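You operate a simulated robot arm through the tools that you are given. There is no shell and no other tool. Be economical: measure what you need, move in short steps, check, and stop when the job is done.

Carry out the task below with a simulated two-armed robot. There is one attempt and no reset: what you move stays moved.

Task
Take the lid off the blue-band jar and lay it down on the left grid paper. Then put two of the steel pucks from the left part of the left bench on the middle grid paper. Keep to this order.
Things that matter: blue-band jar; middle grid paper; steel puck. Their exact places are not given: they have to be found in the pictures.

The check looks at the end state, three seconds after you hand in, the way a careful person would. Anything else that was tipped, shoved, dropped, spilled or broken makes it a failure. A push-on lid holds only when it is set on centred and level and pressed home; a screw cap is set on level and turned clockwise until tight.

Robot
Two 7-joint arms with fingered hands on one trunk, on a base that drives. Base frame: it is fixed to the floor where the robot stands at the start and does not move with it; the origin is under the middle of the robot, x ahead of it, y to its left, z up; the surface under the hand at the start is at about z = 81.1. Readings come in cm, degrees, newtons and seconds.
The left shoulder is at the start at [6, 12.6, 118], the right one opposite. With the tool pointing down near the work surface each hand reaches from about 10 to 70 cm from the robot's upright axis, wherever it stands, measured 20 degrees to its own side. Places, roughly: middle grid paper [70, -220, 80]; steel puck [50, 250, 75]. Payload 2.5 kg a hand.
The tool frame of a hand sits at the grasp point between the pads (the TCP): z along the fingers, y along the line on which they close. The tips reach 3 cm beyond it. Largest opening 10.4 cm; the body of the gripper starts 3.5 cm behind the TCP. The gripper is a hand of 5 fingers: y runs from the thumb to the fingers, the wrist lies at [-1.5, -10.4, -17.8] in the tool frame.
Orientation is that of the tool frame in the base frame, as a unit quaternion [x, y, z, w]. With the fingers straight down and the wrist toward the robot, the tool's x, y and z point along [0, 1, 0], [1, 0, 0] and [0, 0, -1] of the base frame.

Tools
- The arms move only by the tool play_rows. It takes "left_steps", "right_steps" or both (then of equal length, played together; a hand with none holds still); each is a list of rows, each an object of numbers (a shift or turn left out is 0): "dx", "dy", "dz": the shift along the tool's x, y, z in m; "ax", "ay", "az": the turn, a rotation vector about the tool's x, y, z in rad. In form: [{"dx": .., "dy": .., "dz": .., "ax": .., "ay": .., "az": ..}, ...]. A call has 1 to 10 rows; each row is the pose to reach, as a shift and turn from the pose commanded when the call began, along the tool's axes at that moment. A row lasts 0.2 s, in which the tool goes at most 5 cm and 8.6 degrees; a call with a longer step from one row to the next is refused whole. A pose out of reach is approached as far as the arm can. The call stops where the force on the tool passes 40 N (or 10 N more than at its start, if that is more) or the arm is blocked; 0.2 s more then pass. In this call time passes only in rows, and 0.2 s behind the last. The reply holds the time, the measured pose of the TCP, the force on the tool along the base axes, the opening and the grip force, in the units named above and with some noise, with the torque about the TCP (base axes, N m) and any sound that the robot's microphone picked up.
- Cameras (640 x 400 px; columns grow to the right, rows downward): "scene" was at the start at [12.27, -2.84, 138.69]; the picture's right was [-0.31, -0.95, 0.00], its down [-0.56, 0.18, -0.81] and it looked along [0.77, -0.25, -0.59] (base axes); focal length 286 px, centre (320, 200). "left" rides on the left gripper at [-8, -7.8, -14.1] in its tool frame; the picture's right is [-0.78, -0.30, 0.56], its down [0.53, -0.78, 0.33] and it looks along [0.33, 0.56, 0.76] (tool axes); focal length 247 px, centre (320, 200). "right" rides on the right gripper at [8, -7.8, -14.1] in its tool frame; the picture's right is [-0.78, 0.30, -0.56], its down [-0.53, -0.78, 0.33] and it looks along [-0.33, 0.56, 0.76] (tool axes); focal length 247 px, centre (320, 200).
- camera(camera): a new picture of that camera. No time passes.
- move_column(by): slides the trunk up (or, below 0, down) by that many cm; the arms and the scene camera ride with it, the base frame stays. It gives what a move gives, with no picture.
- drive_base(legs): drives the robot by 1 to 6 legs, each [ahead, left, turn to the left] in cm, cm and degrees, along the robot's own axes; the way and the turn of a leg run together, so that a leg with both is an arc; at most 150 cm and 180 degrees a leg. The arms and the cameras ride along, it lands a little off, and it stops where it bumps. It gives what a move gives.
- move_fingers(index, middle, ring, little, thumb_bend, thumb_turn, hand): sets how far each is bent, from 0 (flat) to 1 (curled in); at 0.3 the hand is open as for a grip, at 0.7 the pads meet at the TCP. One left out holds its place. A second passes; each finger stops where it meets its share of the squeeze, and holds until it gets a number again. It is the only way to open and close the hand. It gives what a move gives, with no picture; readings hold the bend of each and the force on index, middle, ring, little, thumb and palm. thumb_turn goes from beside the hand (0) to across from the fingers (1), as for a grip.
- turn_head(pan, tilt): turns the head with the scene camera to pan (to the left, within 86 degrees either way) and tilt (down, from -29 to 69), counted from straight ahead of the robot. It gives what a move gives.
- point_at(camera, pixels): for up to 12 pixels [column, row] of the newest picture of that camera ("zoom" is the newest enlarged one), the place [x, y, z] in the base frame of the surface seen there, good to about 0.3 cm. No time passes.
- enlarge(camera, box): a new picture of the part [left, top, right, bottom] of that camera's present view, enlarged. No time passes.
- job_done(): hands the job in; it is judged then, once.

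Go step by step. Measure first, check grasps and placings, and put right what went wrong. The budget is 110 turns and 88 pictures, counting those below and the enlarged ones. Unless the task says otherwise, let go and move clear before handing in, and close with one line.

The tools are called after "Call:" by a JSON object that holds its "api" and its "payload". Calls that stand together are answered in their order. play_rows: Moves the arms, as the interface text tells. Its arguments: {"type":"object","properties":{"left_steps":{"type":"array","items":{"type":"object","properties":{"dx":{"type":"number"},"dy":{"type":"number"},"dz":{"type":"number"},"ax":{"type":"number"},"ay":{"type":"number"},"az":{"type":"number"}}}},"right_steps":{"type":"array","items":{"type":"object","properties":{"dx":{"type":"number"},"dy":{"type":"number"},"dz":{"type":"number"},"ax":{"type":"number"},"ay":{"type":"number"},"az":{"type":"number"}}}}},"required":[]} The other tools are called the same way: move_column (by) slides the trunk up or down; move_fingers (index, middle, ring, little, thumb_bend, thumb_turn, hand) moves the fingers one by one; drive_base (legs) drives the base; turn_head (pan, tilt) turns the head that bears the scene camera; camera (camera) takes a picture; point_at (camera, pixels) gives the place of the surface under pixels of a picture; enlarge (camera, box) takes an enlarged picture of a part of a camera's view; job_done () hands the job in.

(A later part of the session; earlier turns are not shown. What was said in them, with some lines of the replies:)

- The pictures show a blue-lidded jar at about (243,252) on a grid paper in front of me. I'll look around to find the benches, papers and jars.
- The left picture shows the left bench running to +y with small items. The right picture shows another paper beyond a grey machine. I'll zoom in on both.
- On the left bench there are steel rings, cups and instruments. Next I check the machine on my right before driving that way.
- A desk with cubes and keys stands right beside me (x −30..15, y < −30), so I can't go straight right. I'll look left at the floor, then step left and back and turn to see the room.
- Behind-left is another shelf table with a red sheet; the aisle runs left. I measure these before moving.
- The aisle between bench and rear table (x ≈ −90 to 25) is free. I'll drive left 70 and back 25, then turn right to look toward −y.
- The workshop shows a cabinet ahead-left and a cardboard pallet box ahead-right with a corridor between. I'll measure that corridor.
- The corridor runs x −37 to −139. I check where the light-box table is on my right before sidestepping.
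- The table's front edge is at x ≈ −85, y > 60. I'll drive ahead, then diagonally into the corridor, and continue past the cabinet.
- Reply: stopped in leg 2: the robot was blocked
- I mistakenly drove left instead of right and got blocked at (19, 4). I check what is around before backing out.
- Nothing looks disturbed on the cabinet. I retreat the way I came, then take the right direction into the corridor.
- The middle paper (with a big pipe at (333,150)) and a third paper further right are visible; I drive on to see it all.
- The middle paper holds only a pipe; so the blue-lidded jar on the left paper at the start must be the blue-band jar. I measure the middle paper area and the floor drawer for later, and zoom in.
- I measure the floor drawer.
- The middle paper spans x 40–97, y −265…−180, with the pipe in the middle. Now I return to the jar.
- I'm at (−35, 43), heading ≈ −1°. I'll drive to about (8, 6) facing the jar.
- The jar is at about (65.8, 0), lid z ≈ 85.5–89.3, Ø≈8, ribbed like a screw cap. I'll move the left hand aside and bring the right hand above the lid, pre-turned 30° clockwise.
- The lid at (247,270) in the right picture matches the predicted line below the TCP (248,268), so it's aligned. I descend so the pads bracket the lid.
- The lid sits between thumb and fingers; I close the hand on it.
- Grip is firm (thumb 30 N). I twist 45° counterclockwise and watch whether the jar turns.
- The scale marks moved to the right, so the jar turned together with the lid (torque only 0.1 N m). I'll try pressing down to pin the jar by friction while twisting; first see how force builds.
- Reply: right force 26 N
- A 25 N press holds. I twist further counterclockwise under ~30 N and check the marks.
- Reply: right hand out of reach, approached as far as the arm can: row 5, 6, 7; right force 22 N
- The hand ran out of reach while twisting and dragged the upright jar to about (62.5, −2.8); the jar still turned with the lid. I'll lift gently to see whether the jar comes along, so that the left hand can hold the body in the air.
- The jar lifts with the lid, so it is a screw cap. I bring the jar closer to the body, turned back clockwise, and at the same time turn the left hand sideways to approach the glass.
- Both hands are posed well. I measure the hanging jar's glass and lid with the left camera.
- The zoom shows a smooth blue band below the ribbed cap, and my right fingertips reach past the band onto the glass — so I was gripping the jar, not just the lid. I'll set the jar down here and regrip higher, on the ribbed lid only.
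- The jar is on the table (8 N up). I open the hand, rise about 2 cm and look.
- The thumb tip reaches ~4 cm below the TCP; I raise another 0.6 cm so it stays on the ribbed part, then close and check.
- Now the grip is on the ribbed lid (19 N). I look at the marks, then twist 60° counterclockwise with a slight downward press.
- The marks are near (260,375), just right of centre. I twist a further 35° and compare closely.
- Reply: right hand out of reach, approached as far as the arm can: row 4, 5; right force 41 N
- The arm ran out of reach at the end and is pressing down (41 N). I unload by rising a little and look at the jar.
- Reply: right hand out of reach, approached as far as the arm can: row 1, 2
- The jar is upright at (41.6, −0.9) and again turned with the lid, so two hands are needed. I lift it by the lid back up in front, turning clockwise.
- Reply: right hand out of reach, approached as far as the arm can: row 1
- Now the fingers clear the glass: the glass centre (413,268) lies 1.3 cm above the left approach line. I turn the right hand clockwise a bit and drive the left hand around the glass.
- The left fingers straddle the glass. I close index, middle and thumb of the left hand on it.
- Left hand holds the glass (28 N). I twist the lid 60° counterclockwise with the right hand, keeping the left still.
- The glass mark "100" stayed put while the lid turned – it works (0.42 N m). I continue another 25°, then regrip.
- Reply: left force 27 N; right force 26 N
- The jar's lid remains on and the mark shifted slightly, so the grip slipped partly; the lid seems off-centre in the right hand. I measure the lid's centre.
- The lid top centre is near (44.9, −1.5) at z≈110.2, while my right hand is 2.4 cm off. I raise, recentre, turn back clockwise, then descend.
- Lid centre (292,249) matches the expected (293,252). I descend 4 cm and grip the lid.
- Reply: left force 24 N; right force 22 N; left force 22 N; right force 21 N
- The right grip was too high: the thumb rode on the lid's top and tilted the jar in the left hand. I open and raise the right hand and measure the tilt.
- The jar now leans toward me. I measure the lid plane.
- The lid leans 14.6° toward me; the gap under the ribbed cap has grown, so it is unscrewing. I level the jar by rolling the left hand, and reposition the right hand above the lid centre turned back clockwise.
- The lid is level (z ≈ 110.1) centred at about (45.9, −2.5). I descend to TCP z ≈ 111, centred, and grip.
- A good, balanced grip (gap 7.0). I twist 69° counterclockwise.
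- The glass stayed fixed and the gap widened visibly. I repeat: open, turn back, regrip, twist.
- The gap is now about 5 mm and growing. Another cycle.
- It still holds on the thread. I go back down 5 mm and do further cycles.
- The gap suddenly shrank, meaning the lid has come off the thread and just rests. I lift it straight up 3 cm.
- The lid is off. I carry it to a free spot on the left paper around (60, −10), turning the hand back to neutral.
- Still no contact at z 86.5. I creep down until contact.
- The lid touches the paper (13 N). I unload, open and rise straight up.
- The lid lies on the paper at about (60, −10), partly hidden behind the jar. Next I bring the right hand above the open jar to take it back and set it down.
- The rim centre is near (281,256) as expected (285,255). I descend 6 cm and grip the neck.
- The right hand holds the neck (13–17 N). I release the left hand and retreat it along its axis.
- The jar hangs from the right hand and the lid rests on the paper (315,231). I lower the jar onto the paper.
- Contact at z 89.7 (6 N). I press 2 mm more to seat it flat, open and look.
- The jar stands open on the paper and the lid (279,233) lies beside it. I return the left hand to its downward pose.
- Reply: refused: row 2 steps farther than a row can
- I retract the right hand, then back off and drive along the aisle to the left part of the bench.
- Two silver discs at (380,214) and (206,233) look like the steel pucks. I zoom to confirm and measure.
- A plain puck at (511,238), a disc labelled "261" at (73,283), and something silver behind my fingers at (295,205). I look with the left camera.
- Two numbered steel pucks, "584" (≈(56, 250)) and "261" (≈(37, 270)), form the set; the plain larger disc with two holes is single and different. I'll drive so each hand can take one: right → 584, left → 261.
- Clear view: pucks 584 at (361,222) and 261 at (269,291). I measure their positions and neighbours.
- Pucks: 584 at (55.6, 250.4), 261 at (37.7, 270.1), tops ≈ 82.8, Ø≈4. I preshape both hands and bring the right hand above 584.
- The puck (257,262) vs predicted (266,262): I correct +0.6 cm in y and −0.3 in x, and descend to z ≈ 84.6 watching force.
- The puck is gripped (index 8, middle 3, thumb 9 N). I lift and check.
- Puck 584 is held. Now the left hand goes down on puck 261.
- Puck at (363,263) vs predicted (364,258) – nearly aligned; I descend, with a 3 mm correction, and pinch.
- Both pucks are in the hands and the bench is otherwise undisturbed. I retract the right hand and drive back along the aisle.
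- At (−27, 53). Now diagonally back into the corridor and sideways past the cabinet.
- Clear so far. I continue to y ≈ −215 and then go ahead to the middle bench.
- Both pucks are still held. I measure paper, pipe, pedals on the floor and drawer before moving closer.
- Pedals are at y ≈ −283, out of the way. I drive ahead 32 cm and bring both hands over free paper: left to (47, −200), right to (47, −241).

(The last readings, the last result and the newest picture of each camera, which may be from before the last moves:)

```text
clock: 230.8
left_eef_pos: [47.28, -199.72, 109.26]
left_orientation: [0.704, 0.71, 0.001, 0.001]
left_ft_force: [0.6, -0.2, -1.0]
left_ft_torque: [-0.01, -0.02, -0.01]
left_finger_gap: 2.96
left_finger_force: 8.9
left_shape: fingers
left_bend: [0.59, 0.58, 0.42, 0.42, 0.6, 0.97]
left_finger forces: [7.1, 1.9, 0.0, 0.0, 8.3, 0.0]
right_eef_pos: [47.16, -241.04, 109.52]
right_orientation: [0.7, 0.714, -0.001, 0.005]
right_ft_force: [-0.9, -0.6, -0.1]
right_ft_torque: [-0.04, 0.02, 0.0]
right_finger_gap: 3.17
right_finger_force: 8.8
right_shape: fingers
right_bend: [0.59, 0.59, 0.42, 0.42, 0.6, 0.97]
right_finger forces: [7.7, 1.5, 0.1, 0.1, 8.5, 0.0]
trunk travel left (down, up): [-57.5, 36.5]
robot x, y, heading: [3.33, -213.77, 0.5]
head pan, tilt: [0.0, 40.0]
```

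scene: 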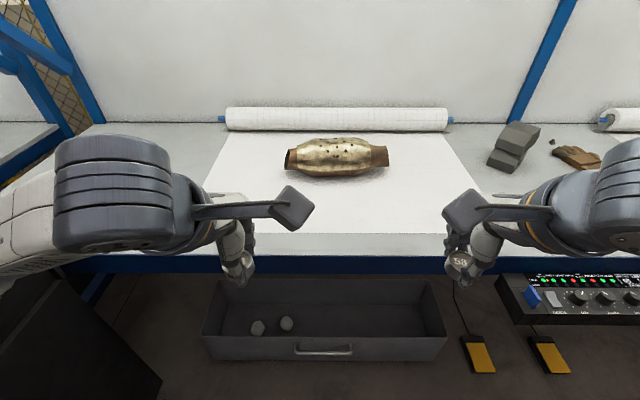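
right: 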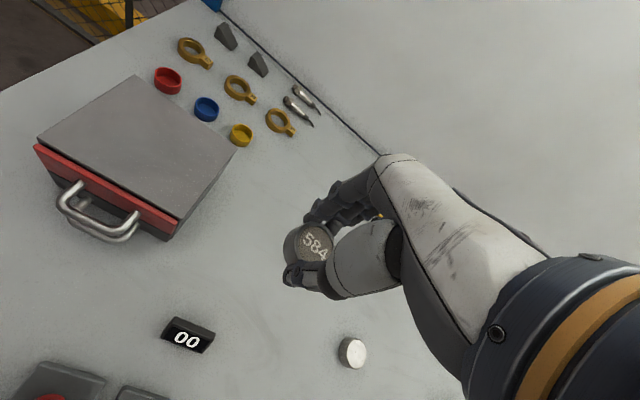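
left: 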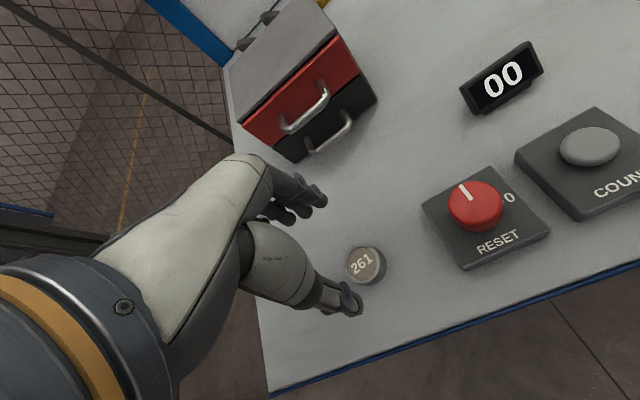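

I lower both hands together to just above the paper.

Call:
{"api": "play_rows", "payload": {"left_steps": [{"dz": 0.04}, {"dz": 0.08}, {"dz": 0.12}, {"dz": 0.16}, {"dz": 0.2}, {"dz": 0.22}, {"dz": 0.23}, {"dz": 0.236}], "right_steps": [{"dz": 0.04}, {"dz": 0.08}, {"dz": 0.12}, {"dz": 0.16}, {"dz": 0.2}, {"dz": 0.22}, {"dz": 0.23}, {"dz": 0.237}]}}

Call:
{"api": "camera", "payload": {"camera": "left"}}

Call:
{"api": "camera", "payload": {"camera": "right"}}

```text
clock: 232.6
left_eef_pos: [46.95, -199.57, 85.94]
left_orientation: [0.705, 0.709, 0.001, 0.001]
left_ft_force: [0.3, -0.4, -0.7]
left_ft_torque: [-0.01, 0.0, 0.01]
left_finger_gap: 2.99
left_finger_force: 8.0
left_shape: fingers
left_bend: [0.59, 0.58, 0.42, 0.42, 0.6, 0.97]
left_finger forces: [7.0, 1.7, 0.1, 0.1, 8.3, 0.0]
right_eef_pos: [47.3, -241.35, 86.06]
right_orientation: [0.7, 0.715, -0.001, 0.004]
right_ft_force: [-0.3, 0.2, -0.8]
right_ft_torque: [0.0, 0.02, 0.0]
right_finger_gap: 3.12
right_finger_force: 9.0
right_shape: fingers
right_bend: [0.59, 0.59, 0.42, 0.42, 0.6, 0.97]
right_finger forces: [7.7, 1.5, 0.0, 0.1, 8.5, 0.0]
trunk travel left (down, up): [-57.5, 36.5]
robot x, y, heading: [3.28, -213.68, 0.5]
head pan, tilt: [0.0, 40.0]
```

```text
6 pictures are left
```

left: 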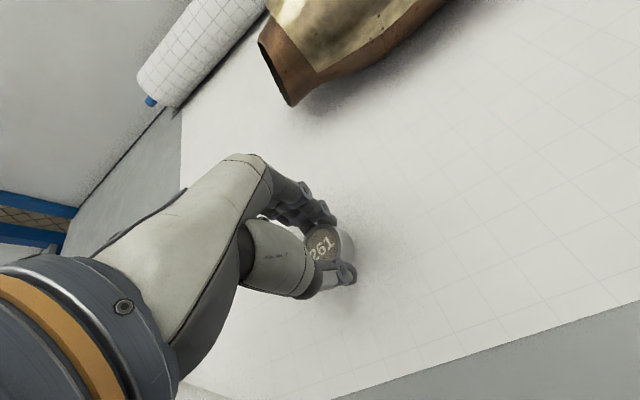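

```text
5 pictures are left
```

right: 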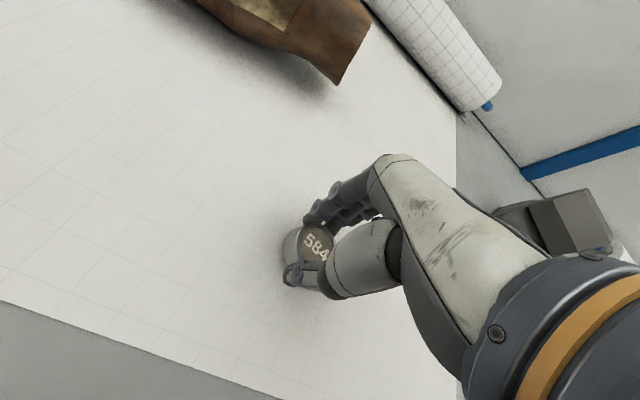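

Both pucks hang over paper clear of the pipe. I creep down until contact.

Call:
{"api": "play_rows", "payload": {"left_steps": [{"dz": 0.004}, {"dz": 0.008}, {"dz": 0.011}, {"dz": 0.013}], "right_steps": [{"dz": 0.004}, {"dz": 0.008}, {"dz": 0.011}, {"dz": 0.013}]}}

```text
clock: 233.6
left_eef_pos: [47.01, -199.76, 84.5]
left_orientation: [0.705, 0.709, 0.001, 0.001]
left_ft_force: [0.4, 0.8, 2.3]
left_ft_torque: [0.01, -0.04, 0.02]
left_finger_gap: 2.96
left_finger_force: 9.4
left_shape: fingers
left_bend: [0.6, 0.58, 0.42, 0.42, 0.6, 0.97]
left_finger forces: [6.9, 4.1, 0.0, 0.0, 8.8, 0.0]
right_eef_pos: [47.2, -241.17, 84.6]
right_orientation: [0.699, 0.715, -0.001, 0.005]
right_ft_force: [0.4, -0.5, -1.1]
right_ft_torque: [0.0, -0.01, 0.0]
right_finger_gap: 3.15
right_finger_force: 8.6
right_shape: fingers
right_bend: [0.59, 0.59, 0.42, 0.42, 0.6, 0.97]
right_finger forces: [7.6, 1.6, 0.0, 0.0, 8.4, 0.0]
trunk travel left (down, up): [-57.5, 36.5]
robot x, y, heading: [3.43, -213.91, 0.4]
head pan, tilt: [0.0, 40.0]
```

Call:
{"api": "play_rows", "payload": {"left_steps": [{"dz": 0.001}, {"dz": 0.001}], "right_steps": [{"dz": 0.002}, {"dz": 0.004}]}}

Call:
{"api": "move_fingers", "payload": {"hand": "left", "index": 0.45, "middle": 0.42, "thumb_bend": 0.45}}

Call:
{"api": "move_fingers", "payload": {"hand": "right", "index": 0.45, "middle": 0.42, "thumb_bend": 0.45}}

Call:
{"api": "play_rows", "payload": {"left_steps": [{"dz": -0.02}, {"dz": -0.06}, {"dz": -0.11}, {"dz": -0.16}, {"dz": -0.21}, {"dz": -0.25}], "right_steps": [{"dz": -0.02}, {"dz": -0.06}, {"dz": -0.11}, {"dz": -0.16}, {"dz": -0.21}, {"dz": -0.25}]}}

Call:
{"api": "camera", "payload": {"camera": "scene"}}

```text
clock: 234.2
left_eef_pos: [47.02, -199.76, 84.54]
left_orientation: [0.704, 0.71, 0.001, 0.001]
left_ft_force: [1.6, 0.1, 4.9]
left_ft_torque: [0.07, -0.14, 0.01]
left_finger_gap: 2.97
left_finger_force: 10.9
left_shape: fingers
left_bend: [0.6, 0.58, 0.42, 0.42, 0.6, 0.97]
left_finger forces: [7.2, 6.2, 0.1, 0.0, 8.2, 0.0]
right_eef_pos: [47.34, -241.21, 84.51]
right_orientation: [0.7, 0.715, 0.001, 0.007]
right_ft_force: [-0.1, -0.5, 10.0]
right_ft_torque: [-0.05, -0.06, 0.0]
right_finger_gap: 3.14
right_finger_force: 12.6
right_shape: fingers
right_bend: [0.59, 0.58, 0.42, 0.42, 0.6, 0.97]
right_finger forces: [7.7, 7.4, 0.0, 0.1, 10.1, 0.0]
trunk travel left (down, up): [-57.5, 36.5]
robot x, y, heading: [3.17, -213.34, 0.7]
head pan, tilt: [0.0, 40.0]
```

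```text
clock: 235.2
left_eef_pos: [46.88, -199.71, 84.52]
left_orientation: [0.705, 0.71, 0.001, 0.001]
left_ft_force: [-1.5, -0.4, 3.9]
left_ft_torque: [-0.01, -0.11, 0.0]
left_finger_gap: 6.45
left_finger_force: 1.8
left_shape: fingers
left_bend: [0.45, 0.43, 0.42, 0.42, 0.45, 0.97]
left_finger forces: [0.0, 3.6, 0.0, 0.0, 0.0, 0.0]
right_eef_pos: [47.33, -241.24, 84.42]
right_orientation: [0.7, 0.714, 0.001, 0.007]
right_ft_force: [2.4, -0.2, 17.9]
right_ft_torque: [-0.04, -0.3, -0.03]
right_finger_gap: 3.14
right_finger_force: 15.5
right_shape: fingers
right_bend: [0.59, 0.58, 0.42, 0.42, 0.6, 0.97]
right_finger forces: [10.6, 10.5, 0.0, 0.0, 10.0, 0.0]
trunk travel left (down, up): [-57.5, 36.5]
robot x, y, heading: [3.66, -213.39, 0.5]
head pan, tilt: [0.0, 40.0]
```

```text
clock: 236.2
left_eef_pos: [46.79, -199.77, 84.43]
left_orientation: [0.705, 0.709, 0.002, 0.001]
left_ft_force: [-1.5, -0.4, 3.4]
left_ft_torque: [-0.05, -0.07, 0.02]
left_finger_gap: 6.45
left_finger_force: 2.1
left_shape: fingers
left_bend: [0.45, 0.43, 0.42, 0.42, 0.45, 0.97]
left_finger forces: [0.1, 3.3, 0.0, 0.0, 0.1, 0.0]
right_eef_pos: [47.17, -241.22, 84.3]
right_orientation: [0.7, 0.715, 0.001, 0.006]
right_ft_force: [-0.6, 1.2, 17.6]
right_ft_torque: [0.05, 0.08, -0.03]
right_finger_gap: 6.15
right_finger_force: 8.4
right_shape: fingers
right_bend: [0.45, 0.46, 0.42, 0.42, 0.47, 0.97]
right_finger forces: [0.1, 9.5, 0.0, 0.1, 8.6, 0.0]
trunk travel left (down, up): [-57.5, 36.5]
robot x, y, heading: [3.56, -213.84, 0.5]
head pan, tilt: [0.0, 40.0]
```

```text
clock: 237.6
left_eef_pos: [46.8, -199.94, 109.52]
left_orientation: [0.704, 0.71, 0.0, 0.0]
left_ft_force: [-0.4, 0.1, 0.9]
left_ft_torque: [0.0, 0.02, -0.01]
left_finger_gap: 6.47
left_finger_force: 0.0
left_shape: fingers
left_bend: [0.45, 0.42, 0.42, 0.42, 0.45, 0.97]
left_finger forces: [0.0, 0.0, 0.0, 0.0, 0.1, 0.1]
right_eef_pos: [47.35, -240.68, 109.43]
right_orientation: [0.699, 0.715, -0.002, 0.003]
right_ft_force: [0.9, 0.5, -0.3]
right_ft_torque: [0.01, -0.02, 0.01]
right_finger_gap: 6.5
right_finger_force: 0.0
right_shape: fingers
right_bend: [0.45, 0.42, 0.42, 0.42, 0.45, 0.97]
right_finger forces: [0.0, 0.1, 0.0, 0.0, 0.0, 0.0]
trunk travel left (down, up): [-57.5, 36.5]
robot x, y, heading: [3.39, -213.87, 0.6]
head pan, tilt: [0.0, 40.0]
```

```text
4 pictures are left
```

scene: 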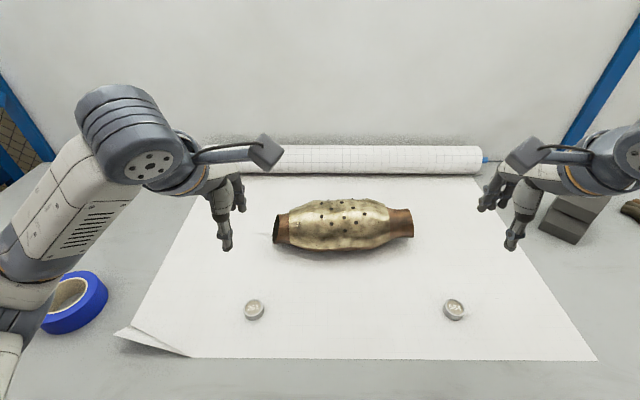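

Both pucks (254,310) and (455,310) lie flat on the middle paper, the pipe is untouched, and both hands are clear. The lid and open jar were left standing on the left paper, so I hand in.

Call:
{"api": "job_done", "payload": {}}

```text
The job is handed in.
```

The blue-band jar's lid is lying on the left grid paper, with the open jar standing beside it on that paper. Steel pucks 584 and 261 lie flat on the middle grid paper. I took the two numbered pucks to be the ones meant and left the larger plain disc on that bench, and the jar stands about 20 cm nearer the paper's front edge than where it started.
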